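You operate a simulated robot arm through the tools that you are given. There is no shell and no other tool.

You run a simulated robot arm. Do the job below in one go: nothing can be reset, and whatever is moved stays where it is left.

TASK
Brush glue on the teal mat's spot and wait till it turns matt.
Fine: cover the whole spot; extractor on before the brush comes out; brush back in its tin, extractor off at the end; no glue on the other mats. Set down upright: glue brush. A coat counts when it lies all over at full strength: go over it till it gets no stronger.

Only the result counts: the job must be done as asked and must still hold three seconds after the hand-in. Knocking over, shifting, dropping, spilling or breaking anything else fails it. Lids that push on must go on centred and level and be pressed home; caps that screw on are set level and turned clockwise until they are tight.

THE ROBOT
A 7-joint arm with a two-finger parallel gripper, fixed in place. Base frame: the origin is on the floor under the middle of its stand, x ahead of it, y to its left, z up; the work surface is at about z = 855. Readings come in mm, rad, newtons and seconds.
With the tool pointing down near the work surface it reaches from about 220 to 740 mm from the base axis. Its first joint turns from -2.897 to 2.897 rad. Payload 1.57 kg.
The tool frame sits at the grasp point between the pads (the TCP): z along the fingers, y along the line on which they close. The tips reach 30 mm beyond it. Largest opening 110 mm; finger width 24, thickness 12; the body of the gripper, 48 by 112 mm, starts 78 mm behind the TCP.
Orientation is that of the tool frame in the base frame, as a unit quaternion [w, x, y, z]. With the fingers straight down and closing along the base's y, the tool's x points along the base's -x, its y along +y and its z along -z.

THE INTERFACE
- The arm moves only by the tool apply_moves. Its argument "targets" is a list that holds one entry, the list of rows, each a list of 7 numbers: the shift along the base's x, y, z in mm, then the turn, a rotation vector about the base's x, y, z in rad, then the opening, from 0 (shut) to 1 (fully open). In form: [[[tx, ty, tz, wx, wy, wz, gripper], ...]]. A call has 1 to 20 rows; each row shifts and turns the commanded pose from where the row before left it. Each row takes 0.2 s and may step no farther than 50 mm and 0.15 rad from the row before; otherwise, or with a gripper value out of range, the whole call is refused. A pose out of reach is approached as far as the arm can. The call stops where the force on the tool passes 40 N (or 10 N more than at its start, if that is more) or the arm is blocked; 0.2 s more then pass. Each finger travels about 45 mm/s and halts on what it meets, pressing with about 34 N; the grip force reading is that of the motor and also rises with nothing between the fingers. The clock runs only during rows and for 0.2 s after the last one: add rows that do not move to give the fingers time. It gives the time, the measured TCP pose, the force on the tool (base axes), the opening and the grip force at its end, in the units of the frame above (readings bear some noise), with the torque about the TCP (base axes, N m) and any sound that the robot's microphone picked up, and new pictures: "pictures" is both (left out), scene, wrist or none.
- Cameras (640 x 400 px; columns grow to the right, rows downward): "scene" is fixed at [220.2, -498.7, 1728.5]; the picture's right is [0.92, -0.38, 0.00], its down [-0.32, -0.79, -0.52] and it looks along [0.20, 0.48, -0.85] (base axes); focal length 275 px, centre (320, 200). "wrist" rides on the gripper at [70, 16, -141] in the tool frame; the picture's right is [-0.23, 0.97, 0.00], its down [-0.86, -0.20, -0.48] and it looks along [-0.47, -0.11, 0.88] (tool axes); focal length 222 px, centre (320, 200). There is no depth. A picture from a camera that has moved, and an enlarged one, comes with that camera's place and axes in the base frame and with its lens. The place of the scene camera against the robot may be out by one fixed shift of up to 25 mm in any direction.
- raise_lower(by): slides the trunk up (or, below 0, down) by that many mm; the arm rides with it, the base frame stays. It gives what a move gives, with no picture.
- zoom(camera, box): a new picture of the part [left, top, right, bottom] of that camera's present view, enlarged. The clock stands still meanwhile.
- job_done(): hands the job in; it is judged then, once.

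Places have to be worked out from the pictures, the camera data and where the tool is seen. Open the gripper and draw the arm clear of the work before you hand the job in, unless the task says otherwise.

The tools are called after "Request:" by a JSON object that holds its "fn" and its "kwargs". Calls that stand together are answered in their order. apply_moves: Moves the arm, as the interface text tells. Its arguments: {"type":"object","properties":{"targets":{"type":"array","items":{"type":"array","items":{"type":"array","items":{"type":"number"}}}},"pictures":{"type":"string","enum":["both","scene","wrist","none"]}},"required":["targets"]} The other tools are called the same way: raise_lower (by) moves the trunk up or down; zoom (camera, box) takes an enlarged picture of a part of a camera's view; job_done () hands the job in.

At the start:

```text
t: 0.0
tool_pos: [394.6, 250.7, 1221.0]
ee_rot: [0.001, 0.0, 1.0, -0.001]
ft_force: [-0.4, 0.0, -0.3]
ft_torque: [0.0, 0.0, 0.0]
width: 110.1
gripper_force: 0.0
trunk travel left (down, up): [-525.0, 65.0]
```

scene: 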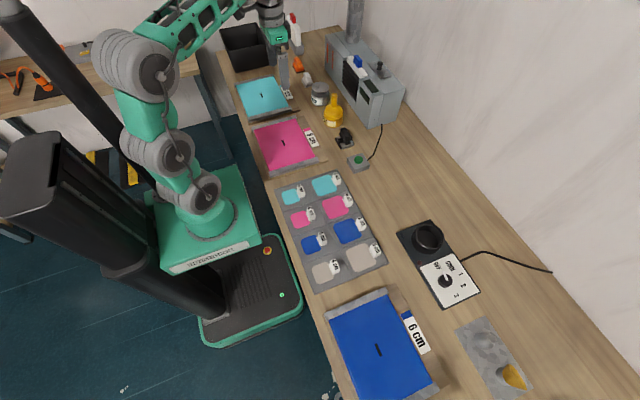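
wrist: 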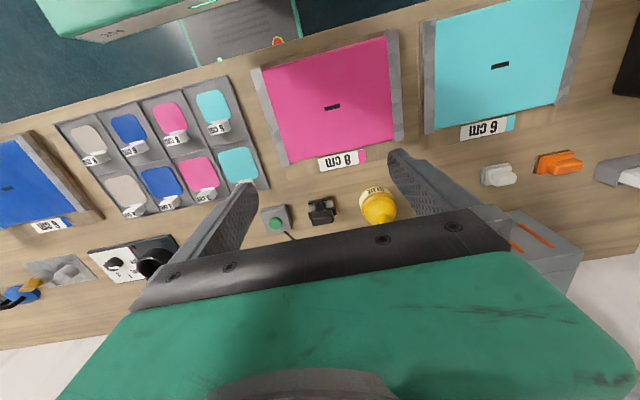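

I start by looking closely at the scene: the mats, the tins, the switch and the extractor.

Request:
{"fn": "zoom", "kwargs": {"camera": "scene", "box": [210, 0, 420, 130]}}

Request:
{"fn": "zoom", "kwargs": {"camera": "scene", "box": [260, 60, 420, 180]}}

Request:
{"fn": "zoom", "kwargs": {"camera": "scene", "box": [300, 200, 560, 400]}}

Request:
{"fn": "zoom", "kwargs": {"camera": "wrist", "box": [240, 0, 640, 250]}}

Request:
{"fn": "zoom", "kwargs": {"camera": "wrist", "box": [0, 70, 280, 320]}}

```text
3.05 times, centred on (315, 65) of scene
camera zoom: at [220.2, -498.7, 1728.5], right [0.92, -0.38, 0.0], down [-0.32, -0.79, -0.52], along [0.2, 0.48, -0.85], focal length 839 px, centre (335, 611)
```

zoom: 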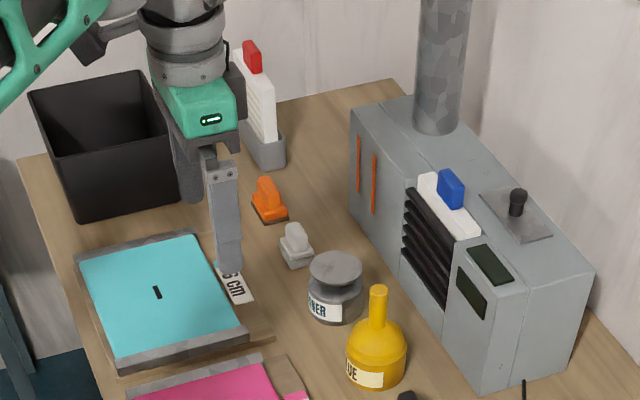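

```text
3.33 times, centred on (340, 120) of scene
camera zoom: at [220.2, -498.7, 1728.5], right [0.92, -0.38, 0.0], down [-0.32, -0.79, -0.52], along [0.2, 0.48, -0.85], focal length 918 px, centre (253, 467)
```

zoom: 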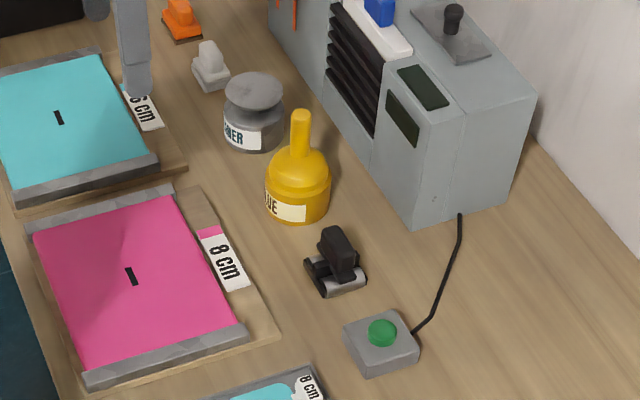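

```text
2.00 times, centred on (430, 300) of scene
camera zoom: at [220.2, -498.7, 1728.5], right [0.92, -0.38, 0.0], down [-0.32, -0.79, -0.52], along [0.2, 0.48, -0.85], focal length 550 px, centre (100, 0)
```

zoom: 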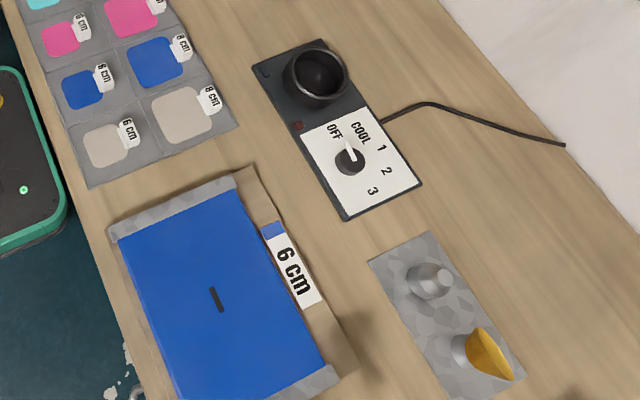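

```text
1.60 times, centred on (440, 125) of wrist
camera zoom: at [325.1, 267.8, 1362.1], right [0.23, 0.97, 0.0], down [0.86, -0.2, 0.48], along [0.47, -0.11, -0.88], focal length 355 px, centre (128, 320)
```

zoom: 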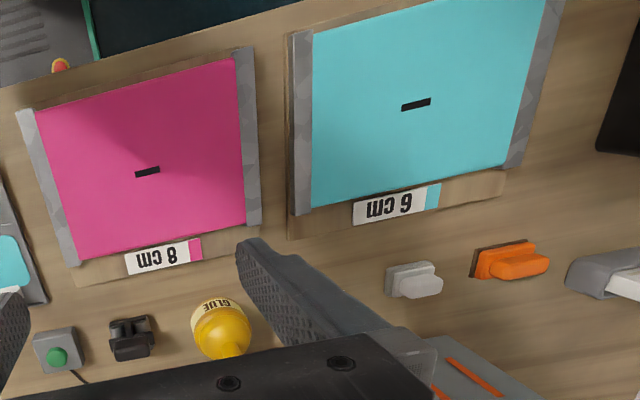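

```text
1.60 times, centred on (140, 195) of wrist
camera zoom: at [325.1, 267.8, 1362.1], right [0.23, 0.97, 0.0], down [0.86, -0.2, 0.48], along [0.47, -0.11, -0.88], focal length 355 px, centre (608, 208)
```

zoom: 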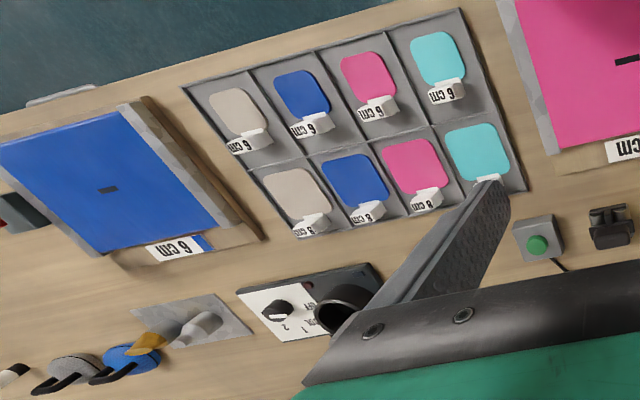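

The yellow GLUE tin, the button box and the teal mat are roughly located, but the view is coarse. I move the tool toward the middle of the left side so the wrist camera can see the tins, button box and teal mat.

Request:
{"fn": "apply_moves", "kwargs": {"targets": [[[30, 30, 0, 0, 0, 0, 1], [30, 30, 0, 0, 0, 0, 1], [20, 30, 0, 0, 0, 0, 1], [0, 30, 0, 0, 0, 0, 1], [0, 0, 0, 0, 0, 0, 1]]], "pictures": "both"}}

```text
t: 1.2
tool_pos: [476.4, 372.4, 1221.6]
ee_rot: [-0.001, 0.0, 1.0, 0.0]
ft_force: [-0.1, 0.7, 0.0]
ft_torque: [-0.01, 0.02, 0.02]
width: 110.1
gripper_force: 0.0
trunk travel left (down, up): [-525.0, 65.0]
camera wrist: at [406.3, 389.4, 1362.5], right [0.23, 0.97, 0.0], down [0.85, -0.2, 0.48], along [0.47, -0.11, -0.88], focal length 222 px, centre (320, 200)
```

scene: 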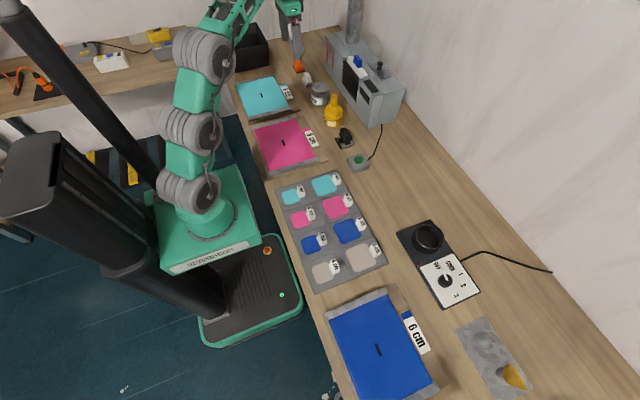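
wrist: 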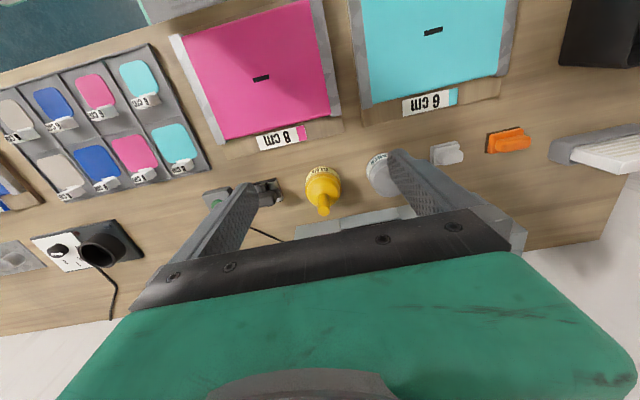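

Request:
{"fn": "zoom", "kwargs": {"camera": "wrist", "box": [180, 130, 460, 250]}}

Request:
{"fn": "zoom", "kwargs": {"camera": "wrist", "box": [340, 0, 540, 125]}}

Request:
{"fn": "zoom", "kwargs": {"camera": "scene", "box": [230, 30, 430, 155]}}

Request:
{"fn": "zoom", "kwargs": {"camera": "scene", "box": [320, 10, 420, 75]}}

```text
2.29 times, centred on (320, 190) of wrist
camera zoom: at [406.3, 389.4, 1362.5], right [0.23, 0.97, 0.0], down [0.85, -0.2, 0.48], along [0.47, -0.11, -0.88], focal length 508 px, centre (320, 223)
```

zoom: 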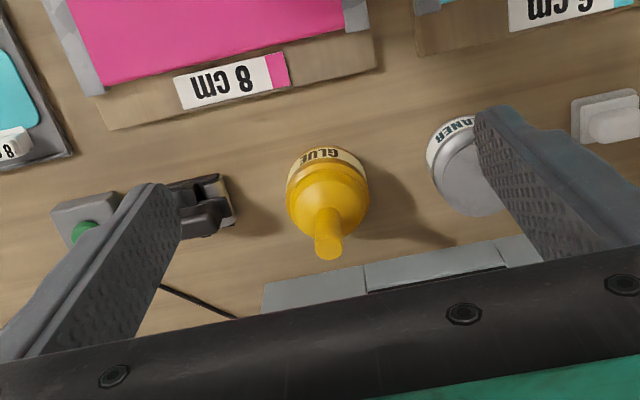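

```text
3.20 times, centred on (440, 62) of wrist
camera zoom: at [406.3, 389.4, 1362.5], right [0.23, 0.97, 0.0], down [0.85, -0.2, 0.48], along [0.47, -0.11, -0.88], focal length 711 px, centre (-64, 640)
```

zoom: 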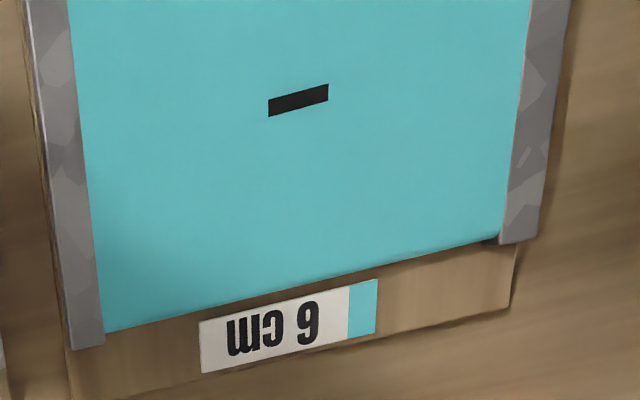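

```text
3.20 times, centred on (330, 92) of scene
camera zoom: at [220.2, -498.7, 1728.5], right [0.92, -0.38, 0.0], down [-0.32, -0.79, -0.52], along [0.2, 0.48, -0.85], focal length 881 px, centre (288, 544)
```

zoom: 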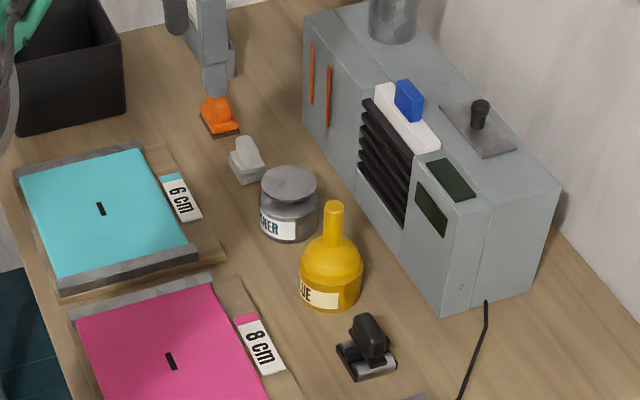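

```text
6.15 times, centred on (370, 42) of scene
camera zoom: at [220.2, -498.7, 1728.5], right [0.92, -0.38, 0.0], down [-0.32, -0.79, -0.52], along [0.2, 0.48, -0.85], focal length 1694 px, centre (12, 1169)
```

zoom: 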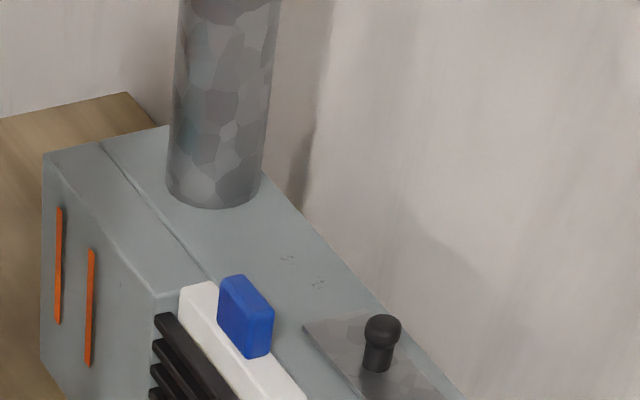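

The glue tin's axis seems to be near (624, 344) with the handle top around z ≈ 1004, and the green button near (612, 81). I move over toward the button box with the gripper closing, for a closer look.

Request:
{"fn": "apply_moves", "kwargs": {"targets": [[[9, -42, -15, 0, 0, 0, 0.0], [9, -42, -15, 0, 0, 0, 0.0], [9, -42, -20, 0, 0, 0, 0.0], [9, -42, -20, 0, 0, 0, 0.0], [9, -42, -20, 0, 0, 0, 0.0], [9, -42, -20, 0, 0, 0, 0.0], [6, -40, -20, 0, 0, 0, 0.0], [0, 0, 0, 0, 0, 0, 0.0]]], "pictures": "wrist"}}

```text
t: 3.0
tool_pos: [533.6, 77.8, 1091.9]
ee_rot: [0.0, 0.0, 1.0, 0.0]
ft_force: [0.3, 0.2, 0.0]
ft_torque: [0.0, 0.02, 0.03]
width: 0.0
gripper_force: 21.7
trunk travel left (down, up): [-525.0, 65.0]
camera wrist: at [463.6, 95.5, 1233.2], right [0.23, 0.97, 0.0], down [0.86, -0.2, 0.48], along [0.47, -0.11, -0.88], focal length 222 px, centre (320, 200)
```

wrist: 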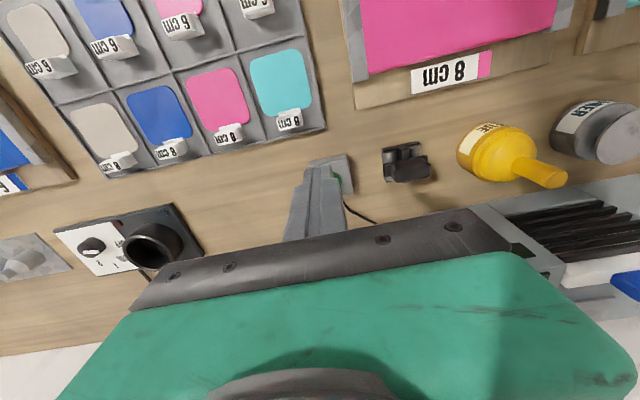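

Request:
{"fn": "zoom", "kwargs": {"camera": "wrist", "box": [270, 120, 460, 240]}}

Request:
{"fn": "zoom", "kwargs": {"camera": "wrist", "box": [440, 70, 640, 290]}}

Request:
{"fn": "zoom", "kwargs": {"camera": "wrist", "box": [0, 170, 240, 320]}}

```text
3.33 times, centred on (365, 180) of wrist
camera zoom: at [463.6, 95.5, 1233.2], right [0.23, 0.97, 0.0], down [0.86, -0.2, 0.48], along [0.47, -0.11, -0.88], focal length 740 px, centre (170, 267)
```

zoom: 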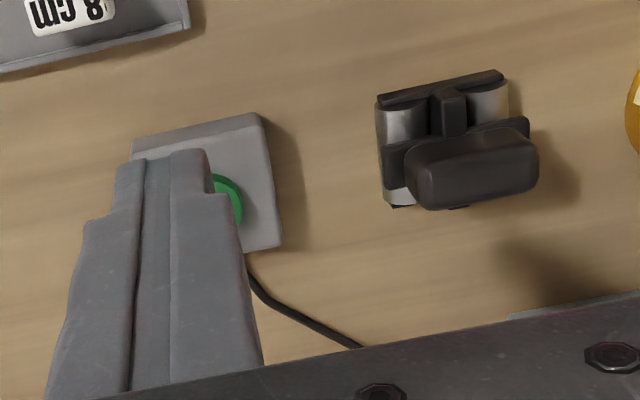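

```text
1.82 times, centred on (540, 180) of wrist
camera zoom: at [463.6, 95.5, 1233.2], right [0.23, 0.97, 0.0], down [0.86, -0.2, 0.48], along [0.47, -0.11, -0.88], focal length 404 px, centre (-80, 236)
```

zoom: 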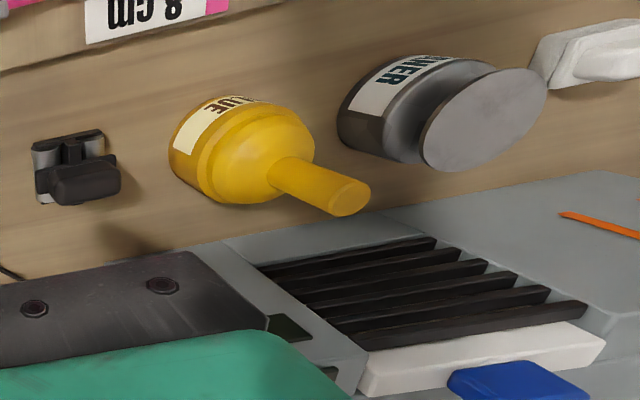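

```text
2.67 times, centred on (120, 245) of wrist
camera zoom: at [463.6, 95.5, 1233.2], right [0.23, 0.97, 0.0], down [0.86, -0.2, 0.48], along [0.47, -0.11, -0.88], focal length 592 px, centre (853, 80)
```

zoom: 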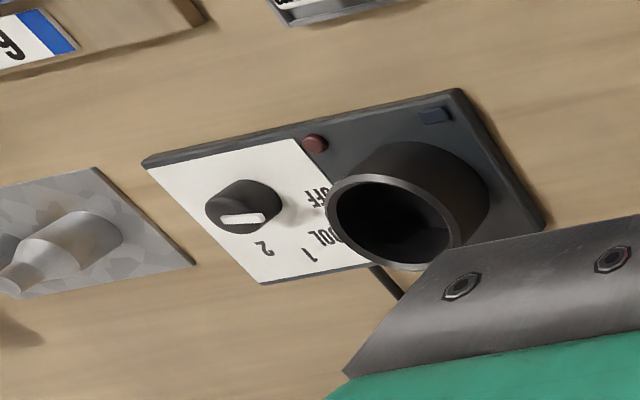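

The green button sits at about (616, 83) on its box. I move over it with the closed fingers, stopping with the tips about 40 mm above it.

Request:
{"fn": "apply_moves", "kwargs": {"targets": [[[21, 1.3, -30, 0, 0, 0, 0.0], [21, 1.3, -30, 0, 0, 0, 0.0], [20, 1.3, -30, 0, 0, 0, 0.0], [20, 1.3, -30, 0, 0, 0, 0.0], [0, 0, -12, 0, 0, 0, 0.0], [0, 0, 0, 0, 0, 0, 0.0]]], "pictures": "both"}}

```text
t: 4.4
tool_pos: [616.9, 83.3, 959.7]
ee_rot: [0.0, 0.0, 1.0, 0.0]
ft_force: [-0.2, -0.6, -0.1]
ft_torque: [0.03, -0.03, -0.01]
width: 0.1
gripper_force: 21.2
trunk travel left (down, up): [-525.0, 65.0]
camera wrist: at [547.2, 101.1, 1100.2], right [0.23, 0.97, 0.0], down [0.86, -0.2, 0.48], along [0.47, -0.11, -0.88], focal length 222 px, centre (320, 200)
```

scene: 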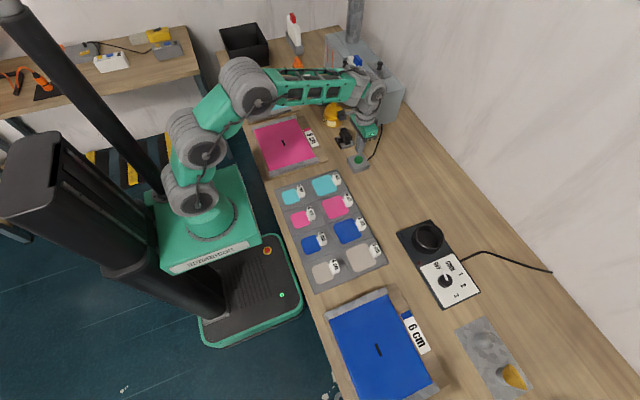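
wrist: 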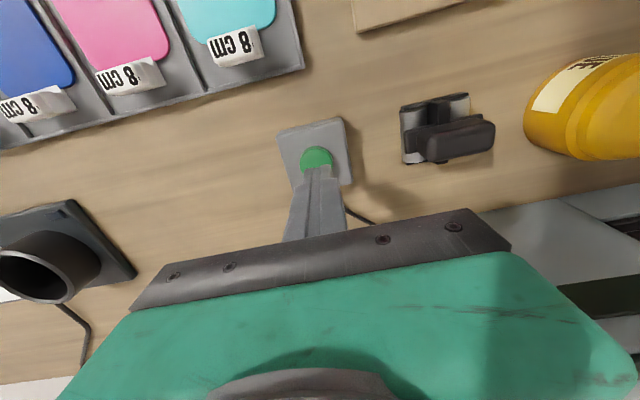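

Request:
{"fn": "zoom", "kwargs": {"camera": "wrist", "box": [240, 90, 400, 230]}}

Request:
{"fn": "zoom", "kwargs": {"camera": "scene", "box": [310, 90, 430, 190]}}

```text
2.86 times, centred on (320, 160) of wrist
camera zoom: at [547.2, 101.1, 1100.2], right [0.23, 0.97, 0.0], down [0.86, -0.2, 0.48], along [0.47, -0.11, -0.88], focal length 635 px, centre (320, 314)
```

zoom: 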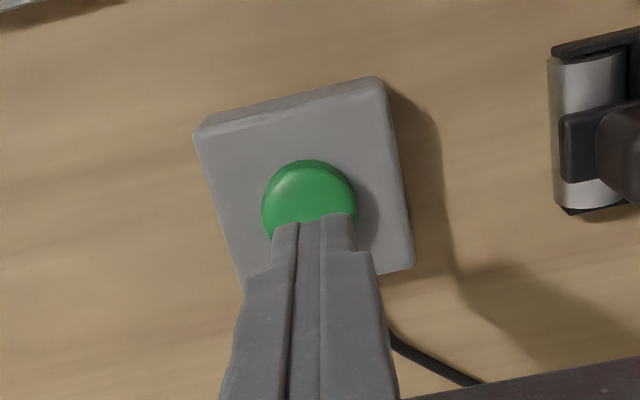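

```text
4.00 times, centred on (370, 140) of scene
camera zoom: at [220.2, -498.7, 1728.5], right [0.92, -0.38, 0.0], down [-0.32, -0.79, -0.52], along [0.2, 0.48, -0.85], focal length 1101 px, centre (120, 440)
```

zoom: 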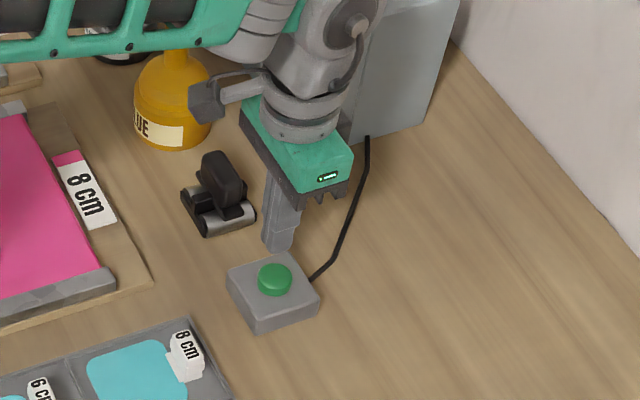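

The button centre refines to about (618.5, 80.5). I shift slightly and descend until close to it, watching the force.

Request:
{"fn": "apply_moves", "kwargs": {"targets": [[[1.5, -2.5, -10, 0, 0, 0, 0.0], [0, 0, -10, 0, 0, 0, 0.0], [0, 0, -10, 0, 0, 0, 0.0], [0, 0, -3, 0, 0, 0, 0.0], [0, 0, -2, 0, 0, 0, 0.0], [0, 0, 0, 0, 0, 0, 0.0]]], "pictures": "wrist"}}

```text
t: 5.8
tool_pos: [617.3, 81.5, 925.7]
ee_rot: [0.0, -0.001, 1.0, 0.0]
ft_force: [0.2, 0.0, 0.4]
ft_torque: [-0.01, -0.01, 0.01]
width: 0.1
gripper_force: 21.0
trunk travel left (down, up): [-525.0, 65.0]
camera wrist: at [548.5, 98.5, 1065.8], right [0.23, 0.97, 0.0], down [0.86, -0.2, 0.48], along [0.47, -0.11, -0.88], focal length 222 px, centre (320, 200)
```

wrist: 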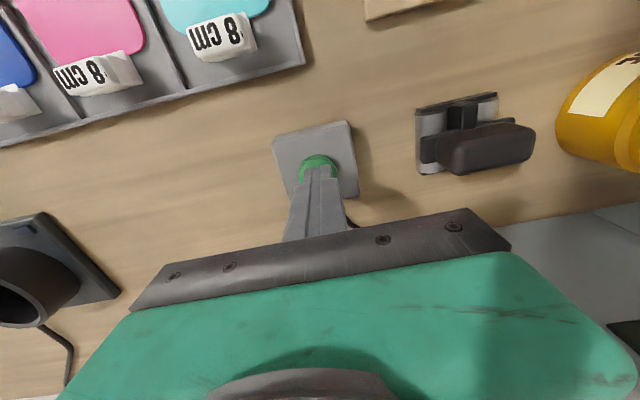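

The tip is near z = 895 with no contact yet. I continue in 1.5 mm steps to press the button gently.

Request:
{"fn": "apply_moves", "kwargs": {"targets": [[[0, 0, -2, 0, 0, 0, 0.0], [0, 0, -2, 0, 0, 0, 0.0], [0, 0, -2, 0, 0, 0, 0.0], [0, 0, 0, 0, 0, 0, 0.0]]], "pictures": "none"}}

```text
t: 6.8
tool_pos: [618.4, 81.0, 919.3]
ee_rot: [0.0, 0.0, 1.0, 0.001]
ft_force: [-0.7, -0.5, 1.1]
ft_torque: [-0.01, 0.04, -0.03]
width: 0.2
gripper_force: 21.6
trunk travel left (down, up): [-525.0, 65.0]
```

Request:
{"fn": "apply_moves", "kwargs": {"targets": [[[0, 0, -1.5, 0, 0, 0, 0.0], [0, 0, -1.5, 0, 0, 0, 0.0], [0, 0, -1.5, 0, 0, 0, 0.0], [0, 0, 0, 0, 0, 0, 0.0]]], "pictures": "none"}}

```text
t: 7.8
tool_pos: [617.3, 82.0, 915.2]
ee_rot: [0.0, 0.0, 1.0, 0.0]
ft_force: [-2.0, 1.7, 9.2]
ft_torque: [0.06, 0.03, 0.01]
width: 0.0
gripper_force: 21.0
trunk travel left (down, up): [-525.0, 65.0]
heard: click
```

A click was heard at 9 N, so the button went down. I lift off and look and listen for the extractor.

Request:
{"fn": "apply_moves", "kwargs": {"targets": [[[0, 0, 5, 0, 0, 0, 0.0], [0, 0, 20, 0, 0, 0, 0.0], [0, 0, 30, 0, 0, 0, 0.0], [0, 0, 30, 0, 0, 0, 0.0], [0, 0, 0, 0, 0, 0, 0.0]]], "pictures": "both"}}

```text
t: 9.0
tool_pos: [620.1, 82.1, 999.5]
ee_rot: [0.0, 0.0, 1.0, 0.001]
ft_force: [0.4, -0.5, -0.6]
ft_torque: [-0.01, -0.03, -0.02]
width: 0.1
gripper_force: 21.3
trunk travel left (down, up): [-525.0, 65.0]
camera wrist: at [548.4, 98.3, 1140.5], right [0.23, 0.97, 0.0], down [0.86, -0.2, 0.48], along [0.47, -0.11, -0.88], focal length 222 px, centre (320, 200)
```

scene: 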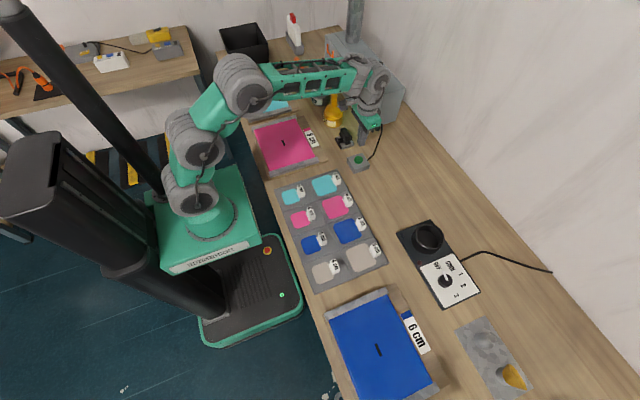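
wrist: 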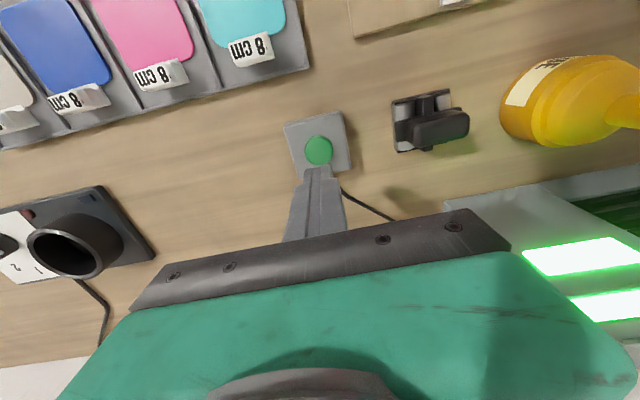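

The panels on the box light up green: the extractor is on. Now I go up and across toward the glue tin, opening the gripper on the way, to view the brush handle.

Request:
{"fn": "apply_moves", "kwargs": {"targets": [[[-4, 5, 40, 0, 0, 0, 0.6], [-8, 42, 20, 0, 0, 0, 0.6], [-8, 42, 20, 0, 0, 0, 0.6], [-8, 43, 20, 0, 0, 0, 0.6], [-8, 43, 10, 0, 0, 0, 0.6], [-8, 43, 5, 0, 0, 0, 0.6], [-3, 43, 5, 0, 0, 0, 0.6], [0, 0, 0, 0, 0, 0, 0.6]]], "pictures": "both"}}

```text
t: 10.8
tool_pos: [571.1, 341.0, 1118.3]
ee_rot: [0.0, 0.001, 1.0, 0.0]
ft_force: [0.2, 0.2, 0.7]
ft_torque: [-0.06, 0.0, 0.03]
width: 66.0
gripper_force: 0.0
trunk travel left (down, up): [-525.0, 65.0]
camera wrist: at [502.0, 358.0, 1259.2], right [0.23, 0.97, 0.0], down [0.85, -0.2, 0.48], along [0.47, -0.11, -0.88], focal length 222 px, centre (320, 200)
```

scene: 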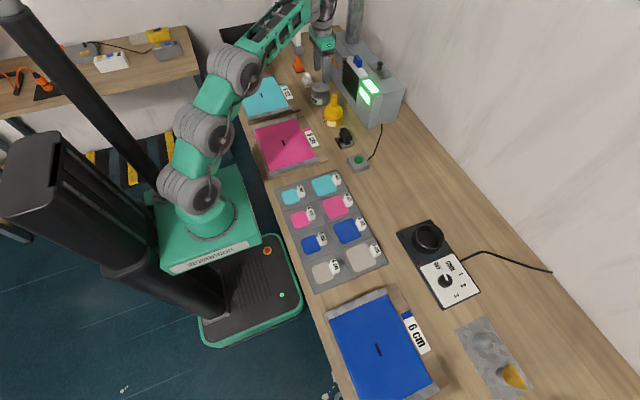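
wrist: 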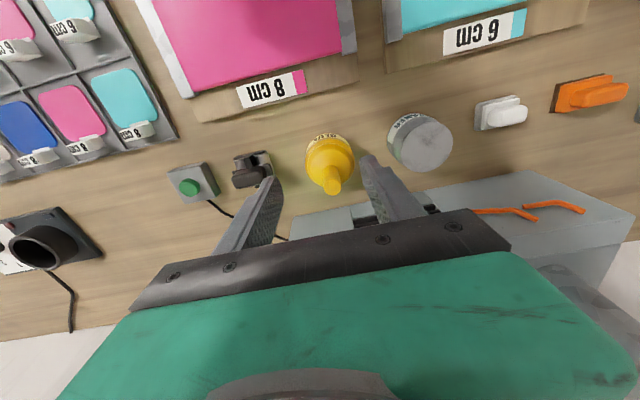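

Request:
{"fn": "zoom", "kwargs": {"camera": "wrist", "box": [270, 120, 400, 210]}}

Request:
{"fn": "zoom", "kwargs": {"camera": "scene", "box": [300, 70, 380, 140]}}

```text
4.44 times, centred on (335, 165) of wrist
camera zoom: at [502.0, 358.0, 1259.2], right [0.23, 0.97, 0.0], down [0.85, -0.2, 0.48], along [0.47, -0.11, -0.88], focal length 987 px, centre (253, 356)
```

zoom: 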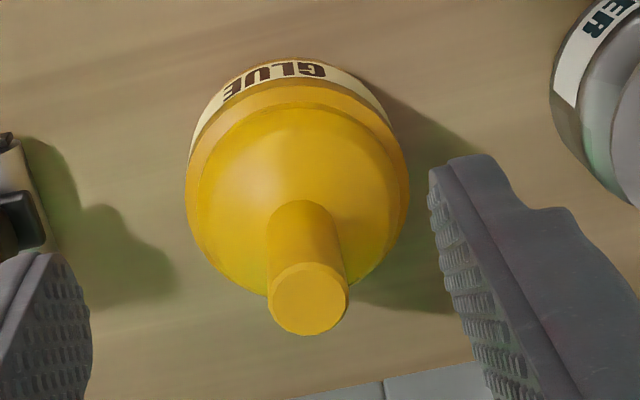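

```text
5.71 times, centred on (340, 105) of scene
camera zoom: at [220.2, -498.7, 1728.5], right [0.92, -0.38, 0.0], down [-0.32, -0.79, -0.52], along [0.2, 0.48, -0.85], focal length 1573 px, centre (206, 743)
```

zoom: 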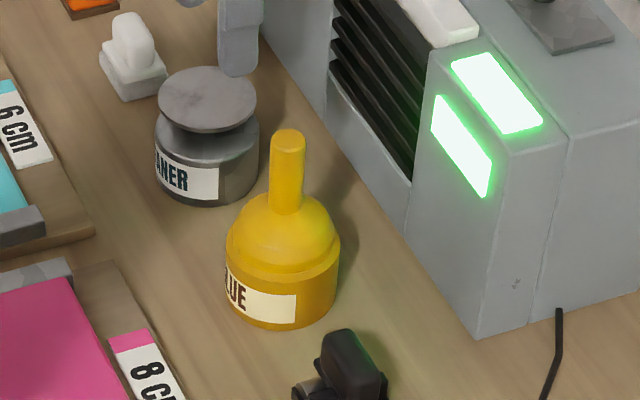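

The handle axis is at about (625, 346), 22 mm thick, spanning z ≈ 944 to 1004. I move over it and come down with the fingers half open to grip height z ≈ 983.

Request:
{"fn": "apply_moves", "kwargs": {"targets": [[[27, 2.5, -10, 0, 0, 0, 0.55], [27, 2.5, -10, 0, 0, 0, 0.55], [0, 0, -25, 0, 0, 0, 0.55], [0, 0, -25, 0, 0, 0, 0.55], [0, 0, 0, 0, 0, 0, 0.55]]], "pictures": "both"}}

```text
t: 12.0
tool_pos: [607.1, 344.9, 1054.5]
ee_rot: [0.0, 0.0, 1.0, 0.0]
ft_force: [1.0, -0.3, -1.2]
ft_torque: [-0.02, 0.0, -0.01]
width: 60.5
gripper_force: 0.1
out of reach, approached as far as the arm can: row 2
trunk travel left (down, up): [-525.0, 65.0]
camera wrist: at [536.8, 361.1, 1195.7], right [0.23, 0.97, 0.0], down [0.85, -0.2, 0.48], along [0.47, -0.11, -0.88], focal length 222 px, centre (320, 200)
```

scene: 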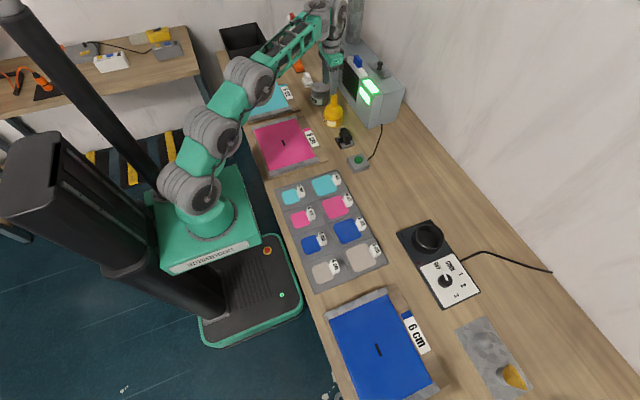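
wrist: 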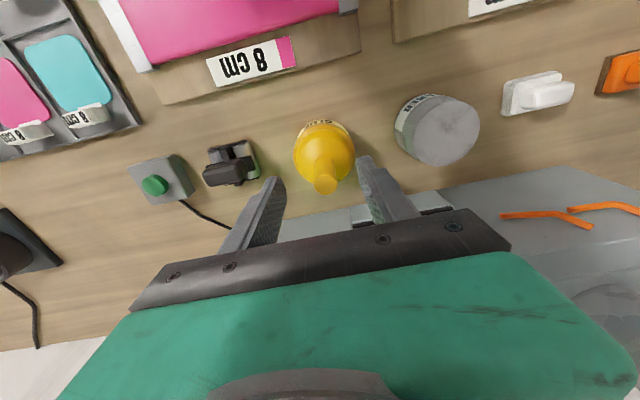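

The last step was at the edge of reach because the arm is stretched upward. I raise the trunk, which gives more reach at this height, and will then come down onto the handle.

Request:
{"fn": "raise_lower", "kwargs": {"by": 60}}

```text
t: 13.0
tool_pos: [607.5, 345.9, 1114.8]
ee_rot: [0.001, 0.0, 1.0, 0.0]
ft_force: [-0.4, -0.8, -0.6]
ft_torque: [0.01, 0.02, 0.01]
width: 60.6
gripper_force: 0.1
trunk travel left (down, up): [-585.0, 5.0]
```

Trunk is up 60 mm. I now move over the handle at (625, 346) and look before descending around it.

Request:
{"fn": "apply_moves", "kwargs": {"targets": [[[5, 0, -20, 0, 0, 0, 0.55], [12, 0, -20, 0, 0, 0, 0.55], [0, 0, -15, 0, 0, 0, 0.55], [0, 0, 0, 0, 0, 0, 0.55]]], "pictures": "wrist"}}

```text
t: 14.0
tool_pos: [623.0, 344.8, 1059.8]
ee_rot: [0.0, 0.0, 1.0, 0.0]
ft_force: [0.3, 0.1, -0.4]
ft_torque: [0.0, -0.02, 0.01]
width: 60.7
gripper_force: 0.1
trunk travel left (down, up): [-585.0, 5.0]
camera wrist: at [553.8, 361.2, 1200.7], right [0.23, 0.97, 0.0], down [0.85, -0.2, 0.48], along [0.47, -0.11, -0.88], focal length 222 px, centre (320, 200)
```

wrist: 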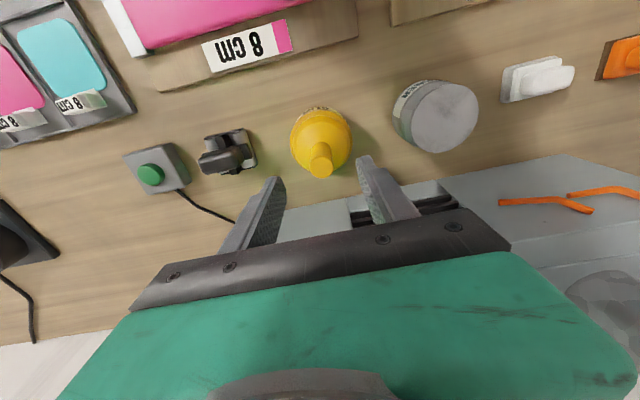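

Request:
{"fn": "zoom", "kwargs": {"camera": "wrist", "box": [250, 90, 410, 190]}}

```text
4.00 times, centred on (330, 140) of wrist
camera zoom: at [553.8, 361.2, 1200.7], right [0.23, 0.97, 0.0], down [0.85, -0.2, 0.48], along [0.47, -0.11, -0.88], focal length 888 px, centre (280, 440)
```

zoom: 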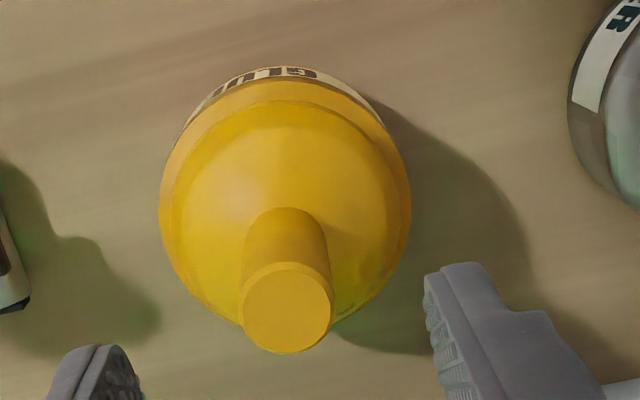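

The handle axis confirms at (625, 346). I descend around it to z ≈ 984.

Request:
{"fn": "apply_moves", "kwargs": {"targets": [[[2, 1.2, -20, 0, 0, 0, 0.55], [0, 0, -20, 0, 0, 0, 0.55], [0, 0, -20, 0, 0, 0, 0.55], [0, 0, -16, 0, 0, 0, 0.55], [0, 0, 0, 0, 0, 0, 0.55]]], "pictures": "both"}}

```text
t: 15.2
tool_pos: [625.1, 347.1, 982.9]
ee_rot: [0.0, 0.0, 1.0, 0.0]
ft_force: [-0.2, -0.2, -0.5]
ft_torque: [0.03, 0.01, -0.02]
width: 60.3
gripper_force: 0.1
trunk travel left (down, up): [-585.0, 5.0]
camera wrist: at [555.7, 363.4, 1124.8], right [0.23, 0.97, 0.0], down [0.85, -0.2, 0.48], along [0.47, -0.11, -0.88], focal length 222 px, centre (320, 200)
```

scene: 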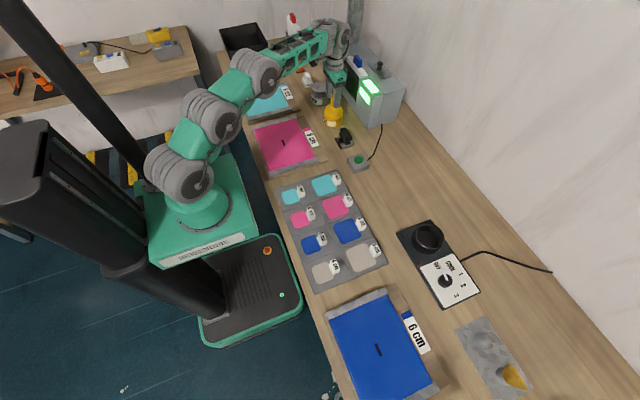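
wrist: 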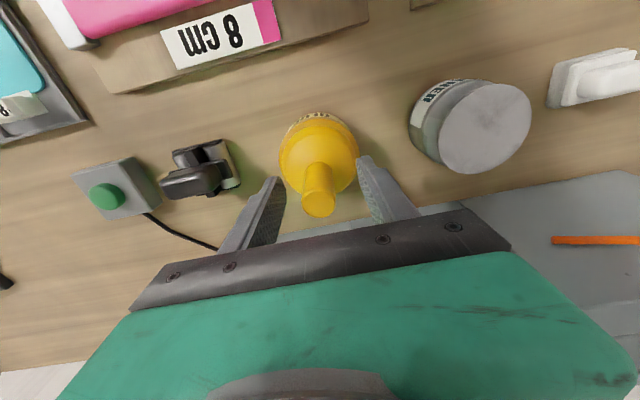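

Request:
{"fn": "zoom", "kwargs": {"camera": "wrist", "box": [230, 100, 410, 240]}}

Request:
{"fn": "zoom", "kwargs": {"camera": "scene", "box": [290, 50, 390, 140]}}

```text
2.86 times, centred on (320, 170) of wrist
camera zoom: at [555.7, 363.4, 1124.8], right [0.23, 0.97, 0.0], down [0.85, -0.2, 0.48], along [0.47, -0.11, -0.88], focal length 635 px, centre (320, 286)
```

zoom: 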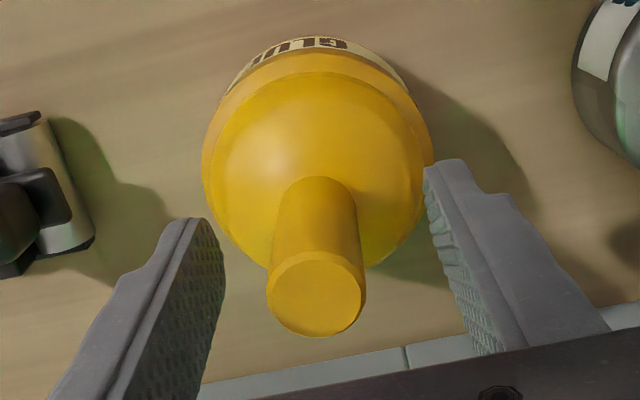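

```text
4.44 times, centred on (340, 95) of scene
camera zoom: at [220.2, -498.7, 1728.5], right [0.92, -0.38, 0.0], down [-0.32, -0.79, -0.52], along [0.2, 0.48, -0.85], focal length 1223 px, centre (231, 667)
```

zoom: 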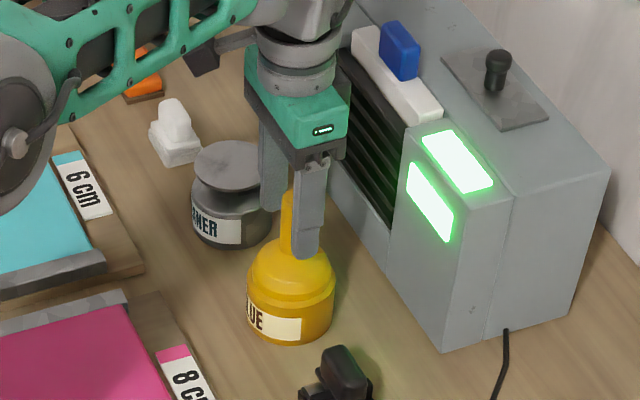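

The handle is centred between the pads. I close the gripper on it.

Request:
{"fn": "apply_moves", "kwargs": {"targets": [[[0, 0, 0, 0, 0, 0, 0.1], [0, 0, 0, 0, 0, 0, 0.1], [0, 0, 0, 0, 0, 0, 0.1], [0, 0, 0, 0, 0, 0, 0.1], [0, 0, 0, 0, 0, 0, 0.1]]], "pictures": "wrist"}}

```text
t: 16.4
tool_pos: [626.0, 347.0, 984.2]
ee_rot: [0.0, 0.0, 1.0, 0.0]
ft_force: [-0.3, -0.5, 1.5]
ft_torque: [-0.07, -0.01, 0.01]
width: 22.7
gripper_force: 34.2
trunk travel left (down, up): [-585.0, 5.0]
camera wrist: at [555.8, 363.4, 1125.1], right [0.23, 0.97, 0.0], down [0.85, -0.2, 0.48], along [0.47, -0.11, -0.88], focal length 222 px, centre (320, 200)
```

wrist: 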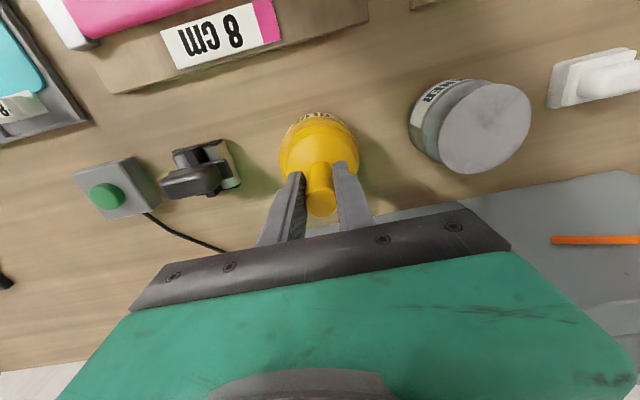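

Gripped at 22.7 mm width. I lift slowly by 12 mm and check the force and whether only the brush rises.

Request:
{"fn": "apply_moves", "kwargs": {"targets": [[[0, 0, 3, 0, 0, 0, 0.1], [0, 0, 3, 0, 0, 0, 0.1], [0, 0, 3, 0, 0, 0, 0.1], [0, 0, 3, 0, 0, 0, 0.1], [0, 0, 0, 0, 0, 0, 0.1]]], "pictures": "both"}}

Request:
{"fn": "zoom", "kwargs": {"camera": "scene", "box": [290, 50, 390, 140]}}

Request:
{"fn": "zoom", "kwargs": {"camera": "wrist", "box": [230, 100, 410, 240]}}

```text
t: 17.6
tool_pos: [625.7, 345.1, 996.0]
ee_rot: [0.001, 0.0, 1.0, 0.0]
ft_force: [-1.0, 0.6, -0.9]
ft_torque: [0.01, 0.01, -0.01]
width: 22.6
gripper_force: 34.4
trunk travel left (down, up): [-585.0, 5.0]
camera wrist: at [555.5, 362.0, 1137.2], right [0.23, 0.97, 0.0], down [0.85, -0.2, 0.48], along [0.47, -0.11, -0.88], focal length 222 px, centre (320, 200)
```

scene: 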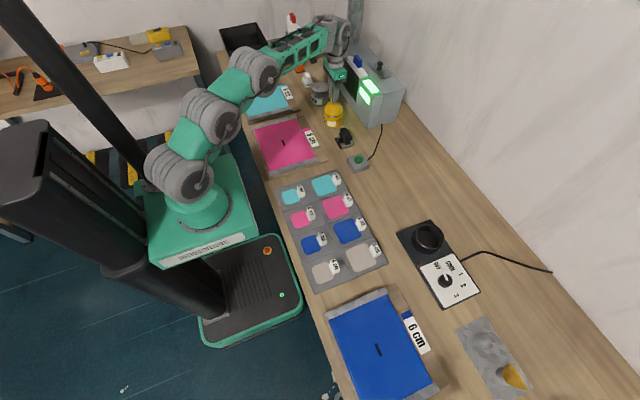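
wrist: 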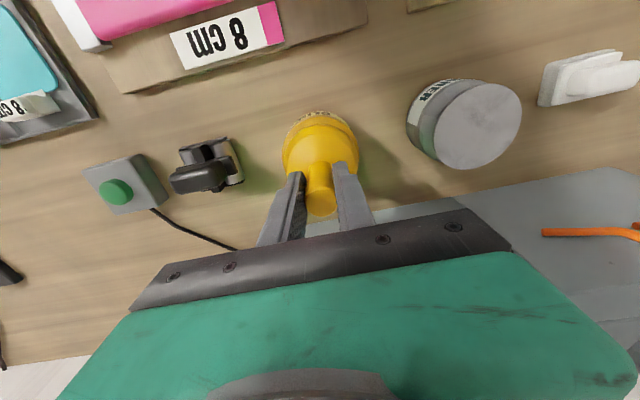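

```text
4.44 times, centred on (340, 95) of scene
camera zoom: at [220.2, -498.7, 1728.5], right [0.92, -0.38, 0.0], down [-0.32, -0.79, -0.52], along [0.2, 0.48, -0.85], focal length 1223 px, centre (231, 667)
```

zoom: 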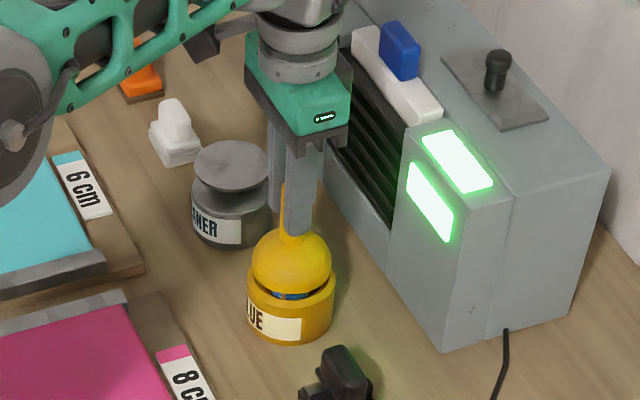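

```text
2.86 times, centred on (320, 170) of wrist
camera zoom: at [555.5, 362.0, 1137.2], right [0.23, 0.97, 0.0], down [0.85, -0.2, 0.48], along [0.47, -0.11, -0.88], focal length 635 px, centre (320, 286)
```

zoom: 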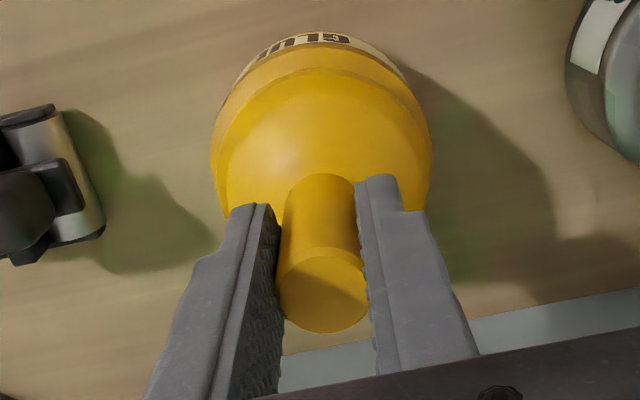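

The dome is part of the brush and comes up with it; the tin stays put with glue inside. I keep lifting straight up.

Request:
{"fn": "apply_moves", "kwargs": {"targets": [[[0, 0, 8, 0, 0, 0, 0.1], [0, 0, 8, 0, 0, 0, 0.1], [0, 0, 8, 0, 0, 0, 0.1], [0, 0, 8, 0, 0, 0, 0.1], [0, 0, 8, 0, 0, 0, 0.1], [0, 0, 0, 0, 0, 0, 0.1]]], "pictures": "both"}}

Request:
{"fn": "zoom", "kwargs": {"camera": "scene", "box": [290, 50, 390, 140]}}

Request:
{"fn": "zoom", "kwargs": {"camera": "wrist", "box": [230, 100, 410, 240]}}

```text
t: 19.0
tool_pos: [625.7, 345.6, 1035.5]
ee_rot: [0.0, 0.0, 1.0, 0.0]
ft_force: [0.6, -0.2, -1.1]
ft_torque: [0.0, 0.04, -0.01]
width: 22.4
gripper_force: 33.8
trunk travel left (down, up): [-585.0, 5.0]
camera wrist: at [555.9, 362.0, 1176.7], right [0.23, 0.97, 0.0], down [0.86, -0.2, 0.48], along [0.47, -0.11, -0.88], focal length 222 px, centre (320, 200)
```

scene: 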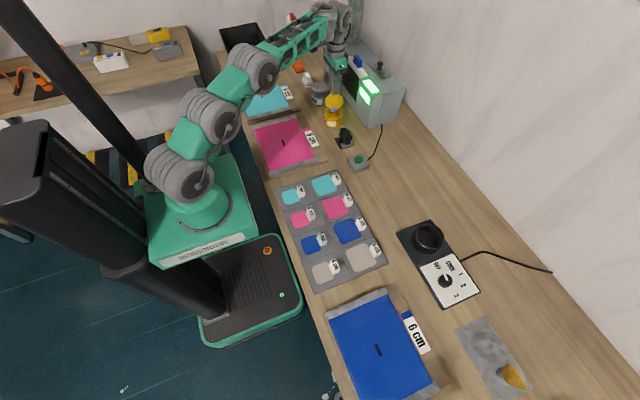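
wrist: 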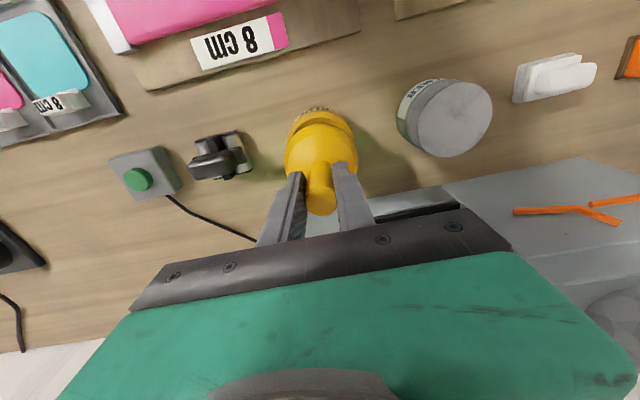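

```text
4.44 times, centred on (340, 95) of scene
camera zoom: at [220.2, -498.7, 1728.5], right [0.92, -0.38, 0.0], down [-0.32, -0.79, -0.52], along [0.2, 0.48, -0.85], focal length 1223 px, centre (231, 667)
```

zoom: 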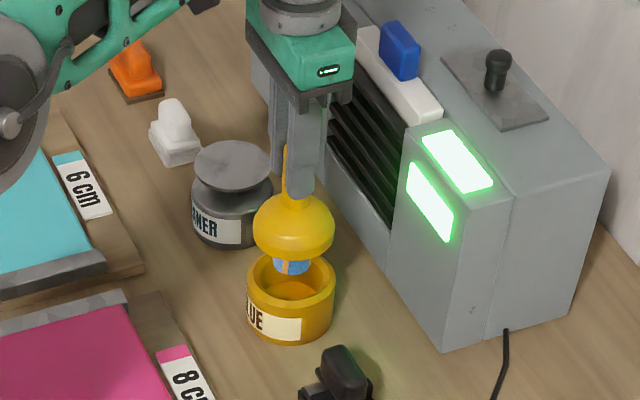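

```text
2.86 times, centred on (320, 170) of wrist
camera zoom: at [555.9, 362.0, 1176.7], right [0.23, 0.97, 0.0], down [0.86, -0.2, 0.48], along [0.47, -0.11, -0.88], focal length 635 px, centre (320, 286)
```

zoom: 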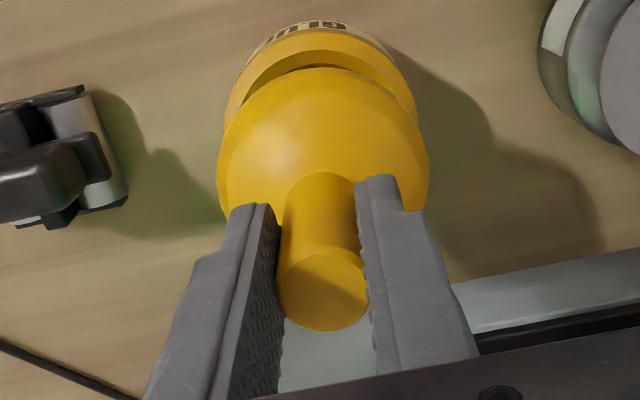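

The brush is a dome with a short bristle head below. I lift further to clear the tin and see the bristle tip.

Request:
{"fn": "apply_moves", "kwargs": {"targets": [[[0, 0, 8, 0, 0, 0, 0.1], [0, 0, 8, 0, 0, 0, 0.1], [0, 0, 8, 0, 0, 0, 0.1], [0, 0, 8, 0, 0, 0, 0.1], [0, 0, 8, 0, 0, 0, 0.1], [0, 0, 0, 0, 0, 0, 0.1]]], "pictures": "both"}}

Request:
{"fn": "zoom", "kwargs": {"camera": "scene", "box": [290, 50, 390, 140]}}

Request:
{"fn": "zoom", "kwargs": {"camera": "wrist", "box": [230, 80, 410, 220]}}

```text
t: 20.4
tool_pos: [626.8, 345.2, 1075.9]
ee_rot: [0.0, 0.0, 1.0, -0.001]
ft_force: [0.4, -0.3, -0.3]
ft_torque: [0.07, 0.01, -0.01]
width: 22.6
gripper_force: 33.5
trunk travel left (down, up): [-585.0, 5.0]
camera wrist: at [556.2, 362.6, 1216.8], right [0.23, 0.97, 0.0], down [0.85, -0.2, 0.48], along [0.47, -0.11, -0.88], focal length 222 px, centre (320, 200)
```

scene: 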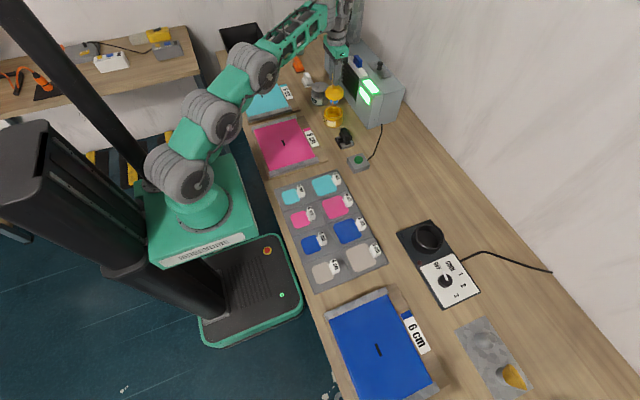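
wrist: 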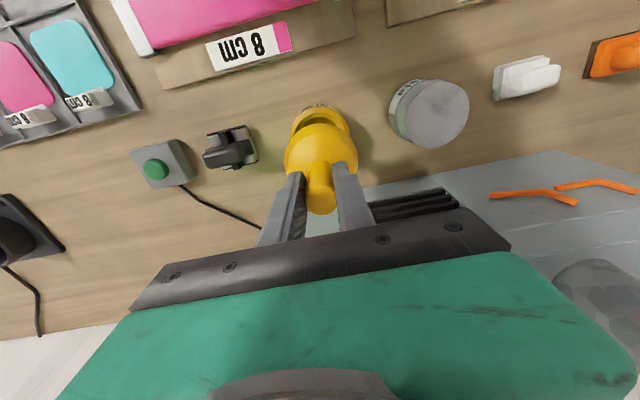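

```text
4.44 times, centred on (340, 95) of scene
camera zoom: at [220.2, -498.7, 1728.5], right [0.92, -0.38, 0.0], down [-0.32, -0.79, -0.52], along [0.2, 0.48, -0.85], focal length 1223 px, centre (231, 667)
```

zoom: 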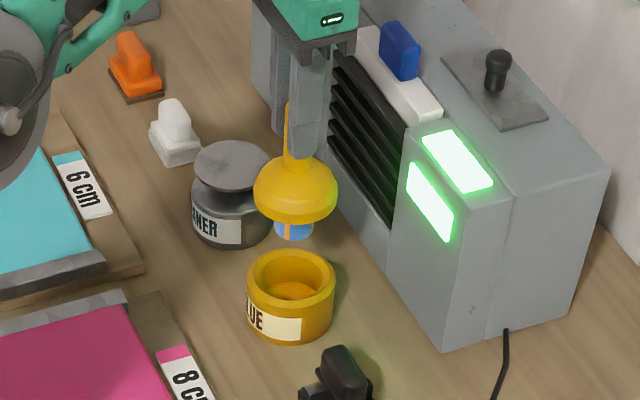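

```text
2.86 times, centred on (320, 150) of wrist
camera zoom: at [556.2, 362.6, 1216.8], right [0.23, 0.97, 0.0], down [0.85, -0.2, 0.48], along [0.47, -0.11, -0.88], focal length 635 px, centre (320, 343)
```

zoom: 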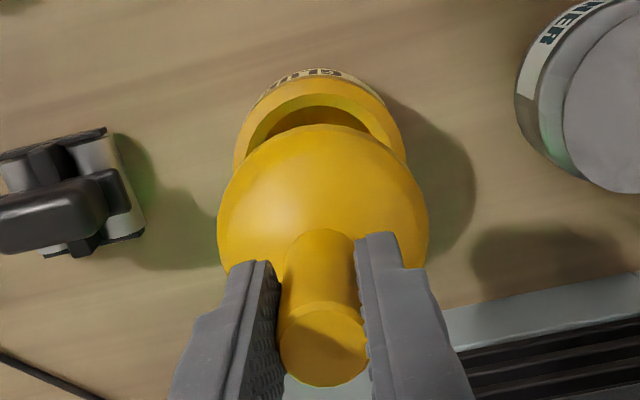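

Request:
{"fn": "zoom", "kwargs": {"camera": "scene", "box": [325, 78, 365, 130]}}

```text
7.69 times, centred on (345, 104) of scene
camera zoom: at [220.2, -498.7, 1728.5], right [0.92, -0.38, 0.0], down [-0.32, -0.79, -0.52], along [0.2, 0.48, -0.85], focal length 2117 px, centre (128, 938)
```

zoom: 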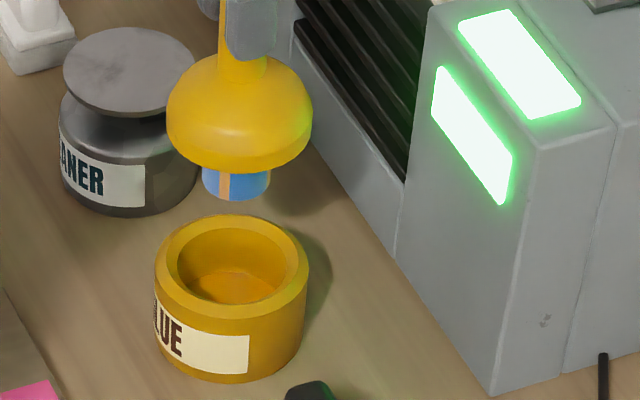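

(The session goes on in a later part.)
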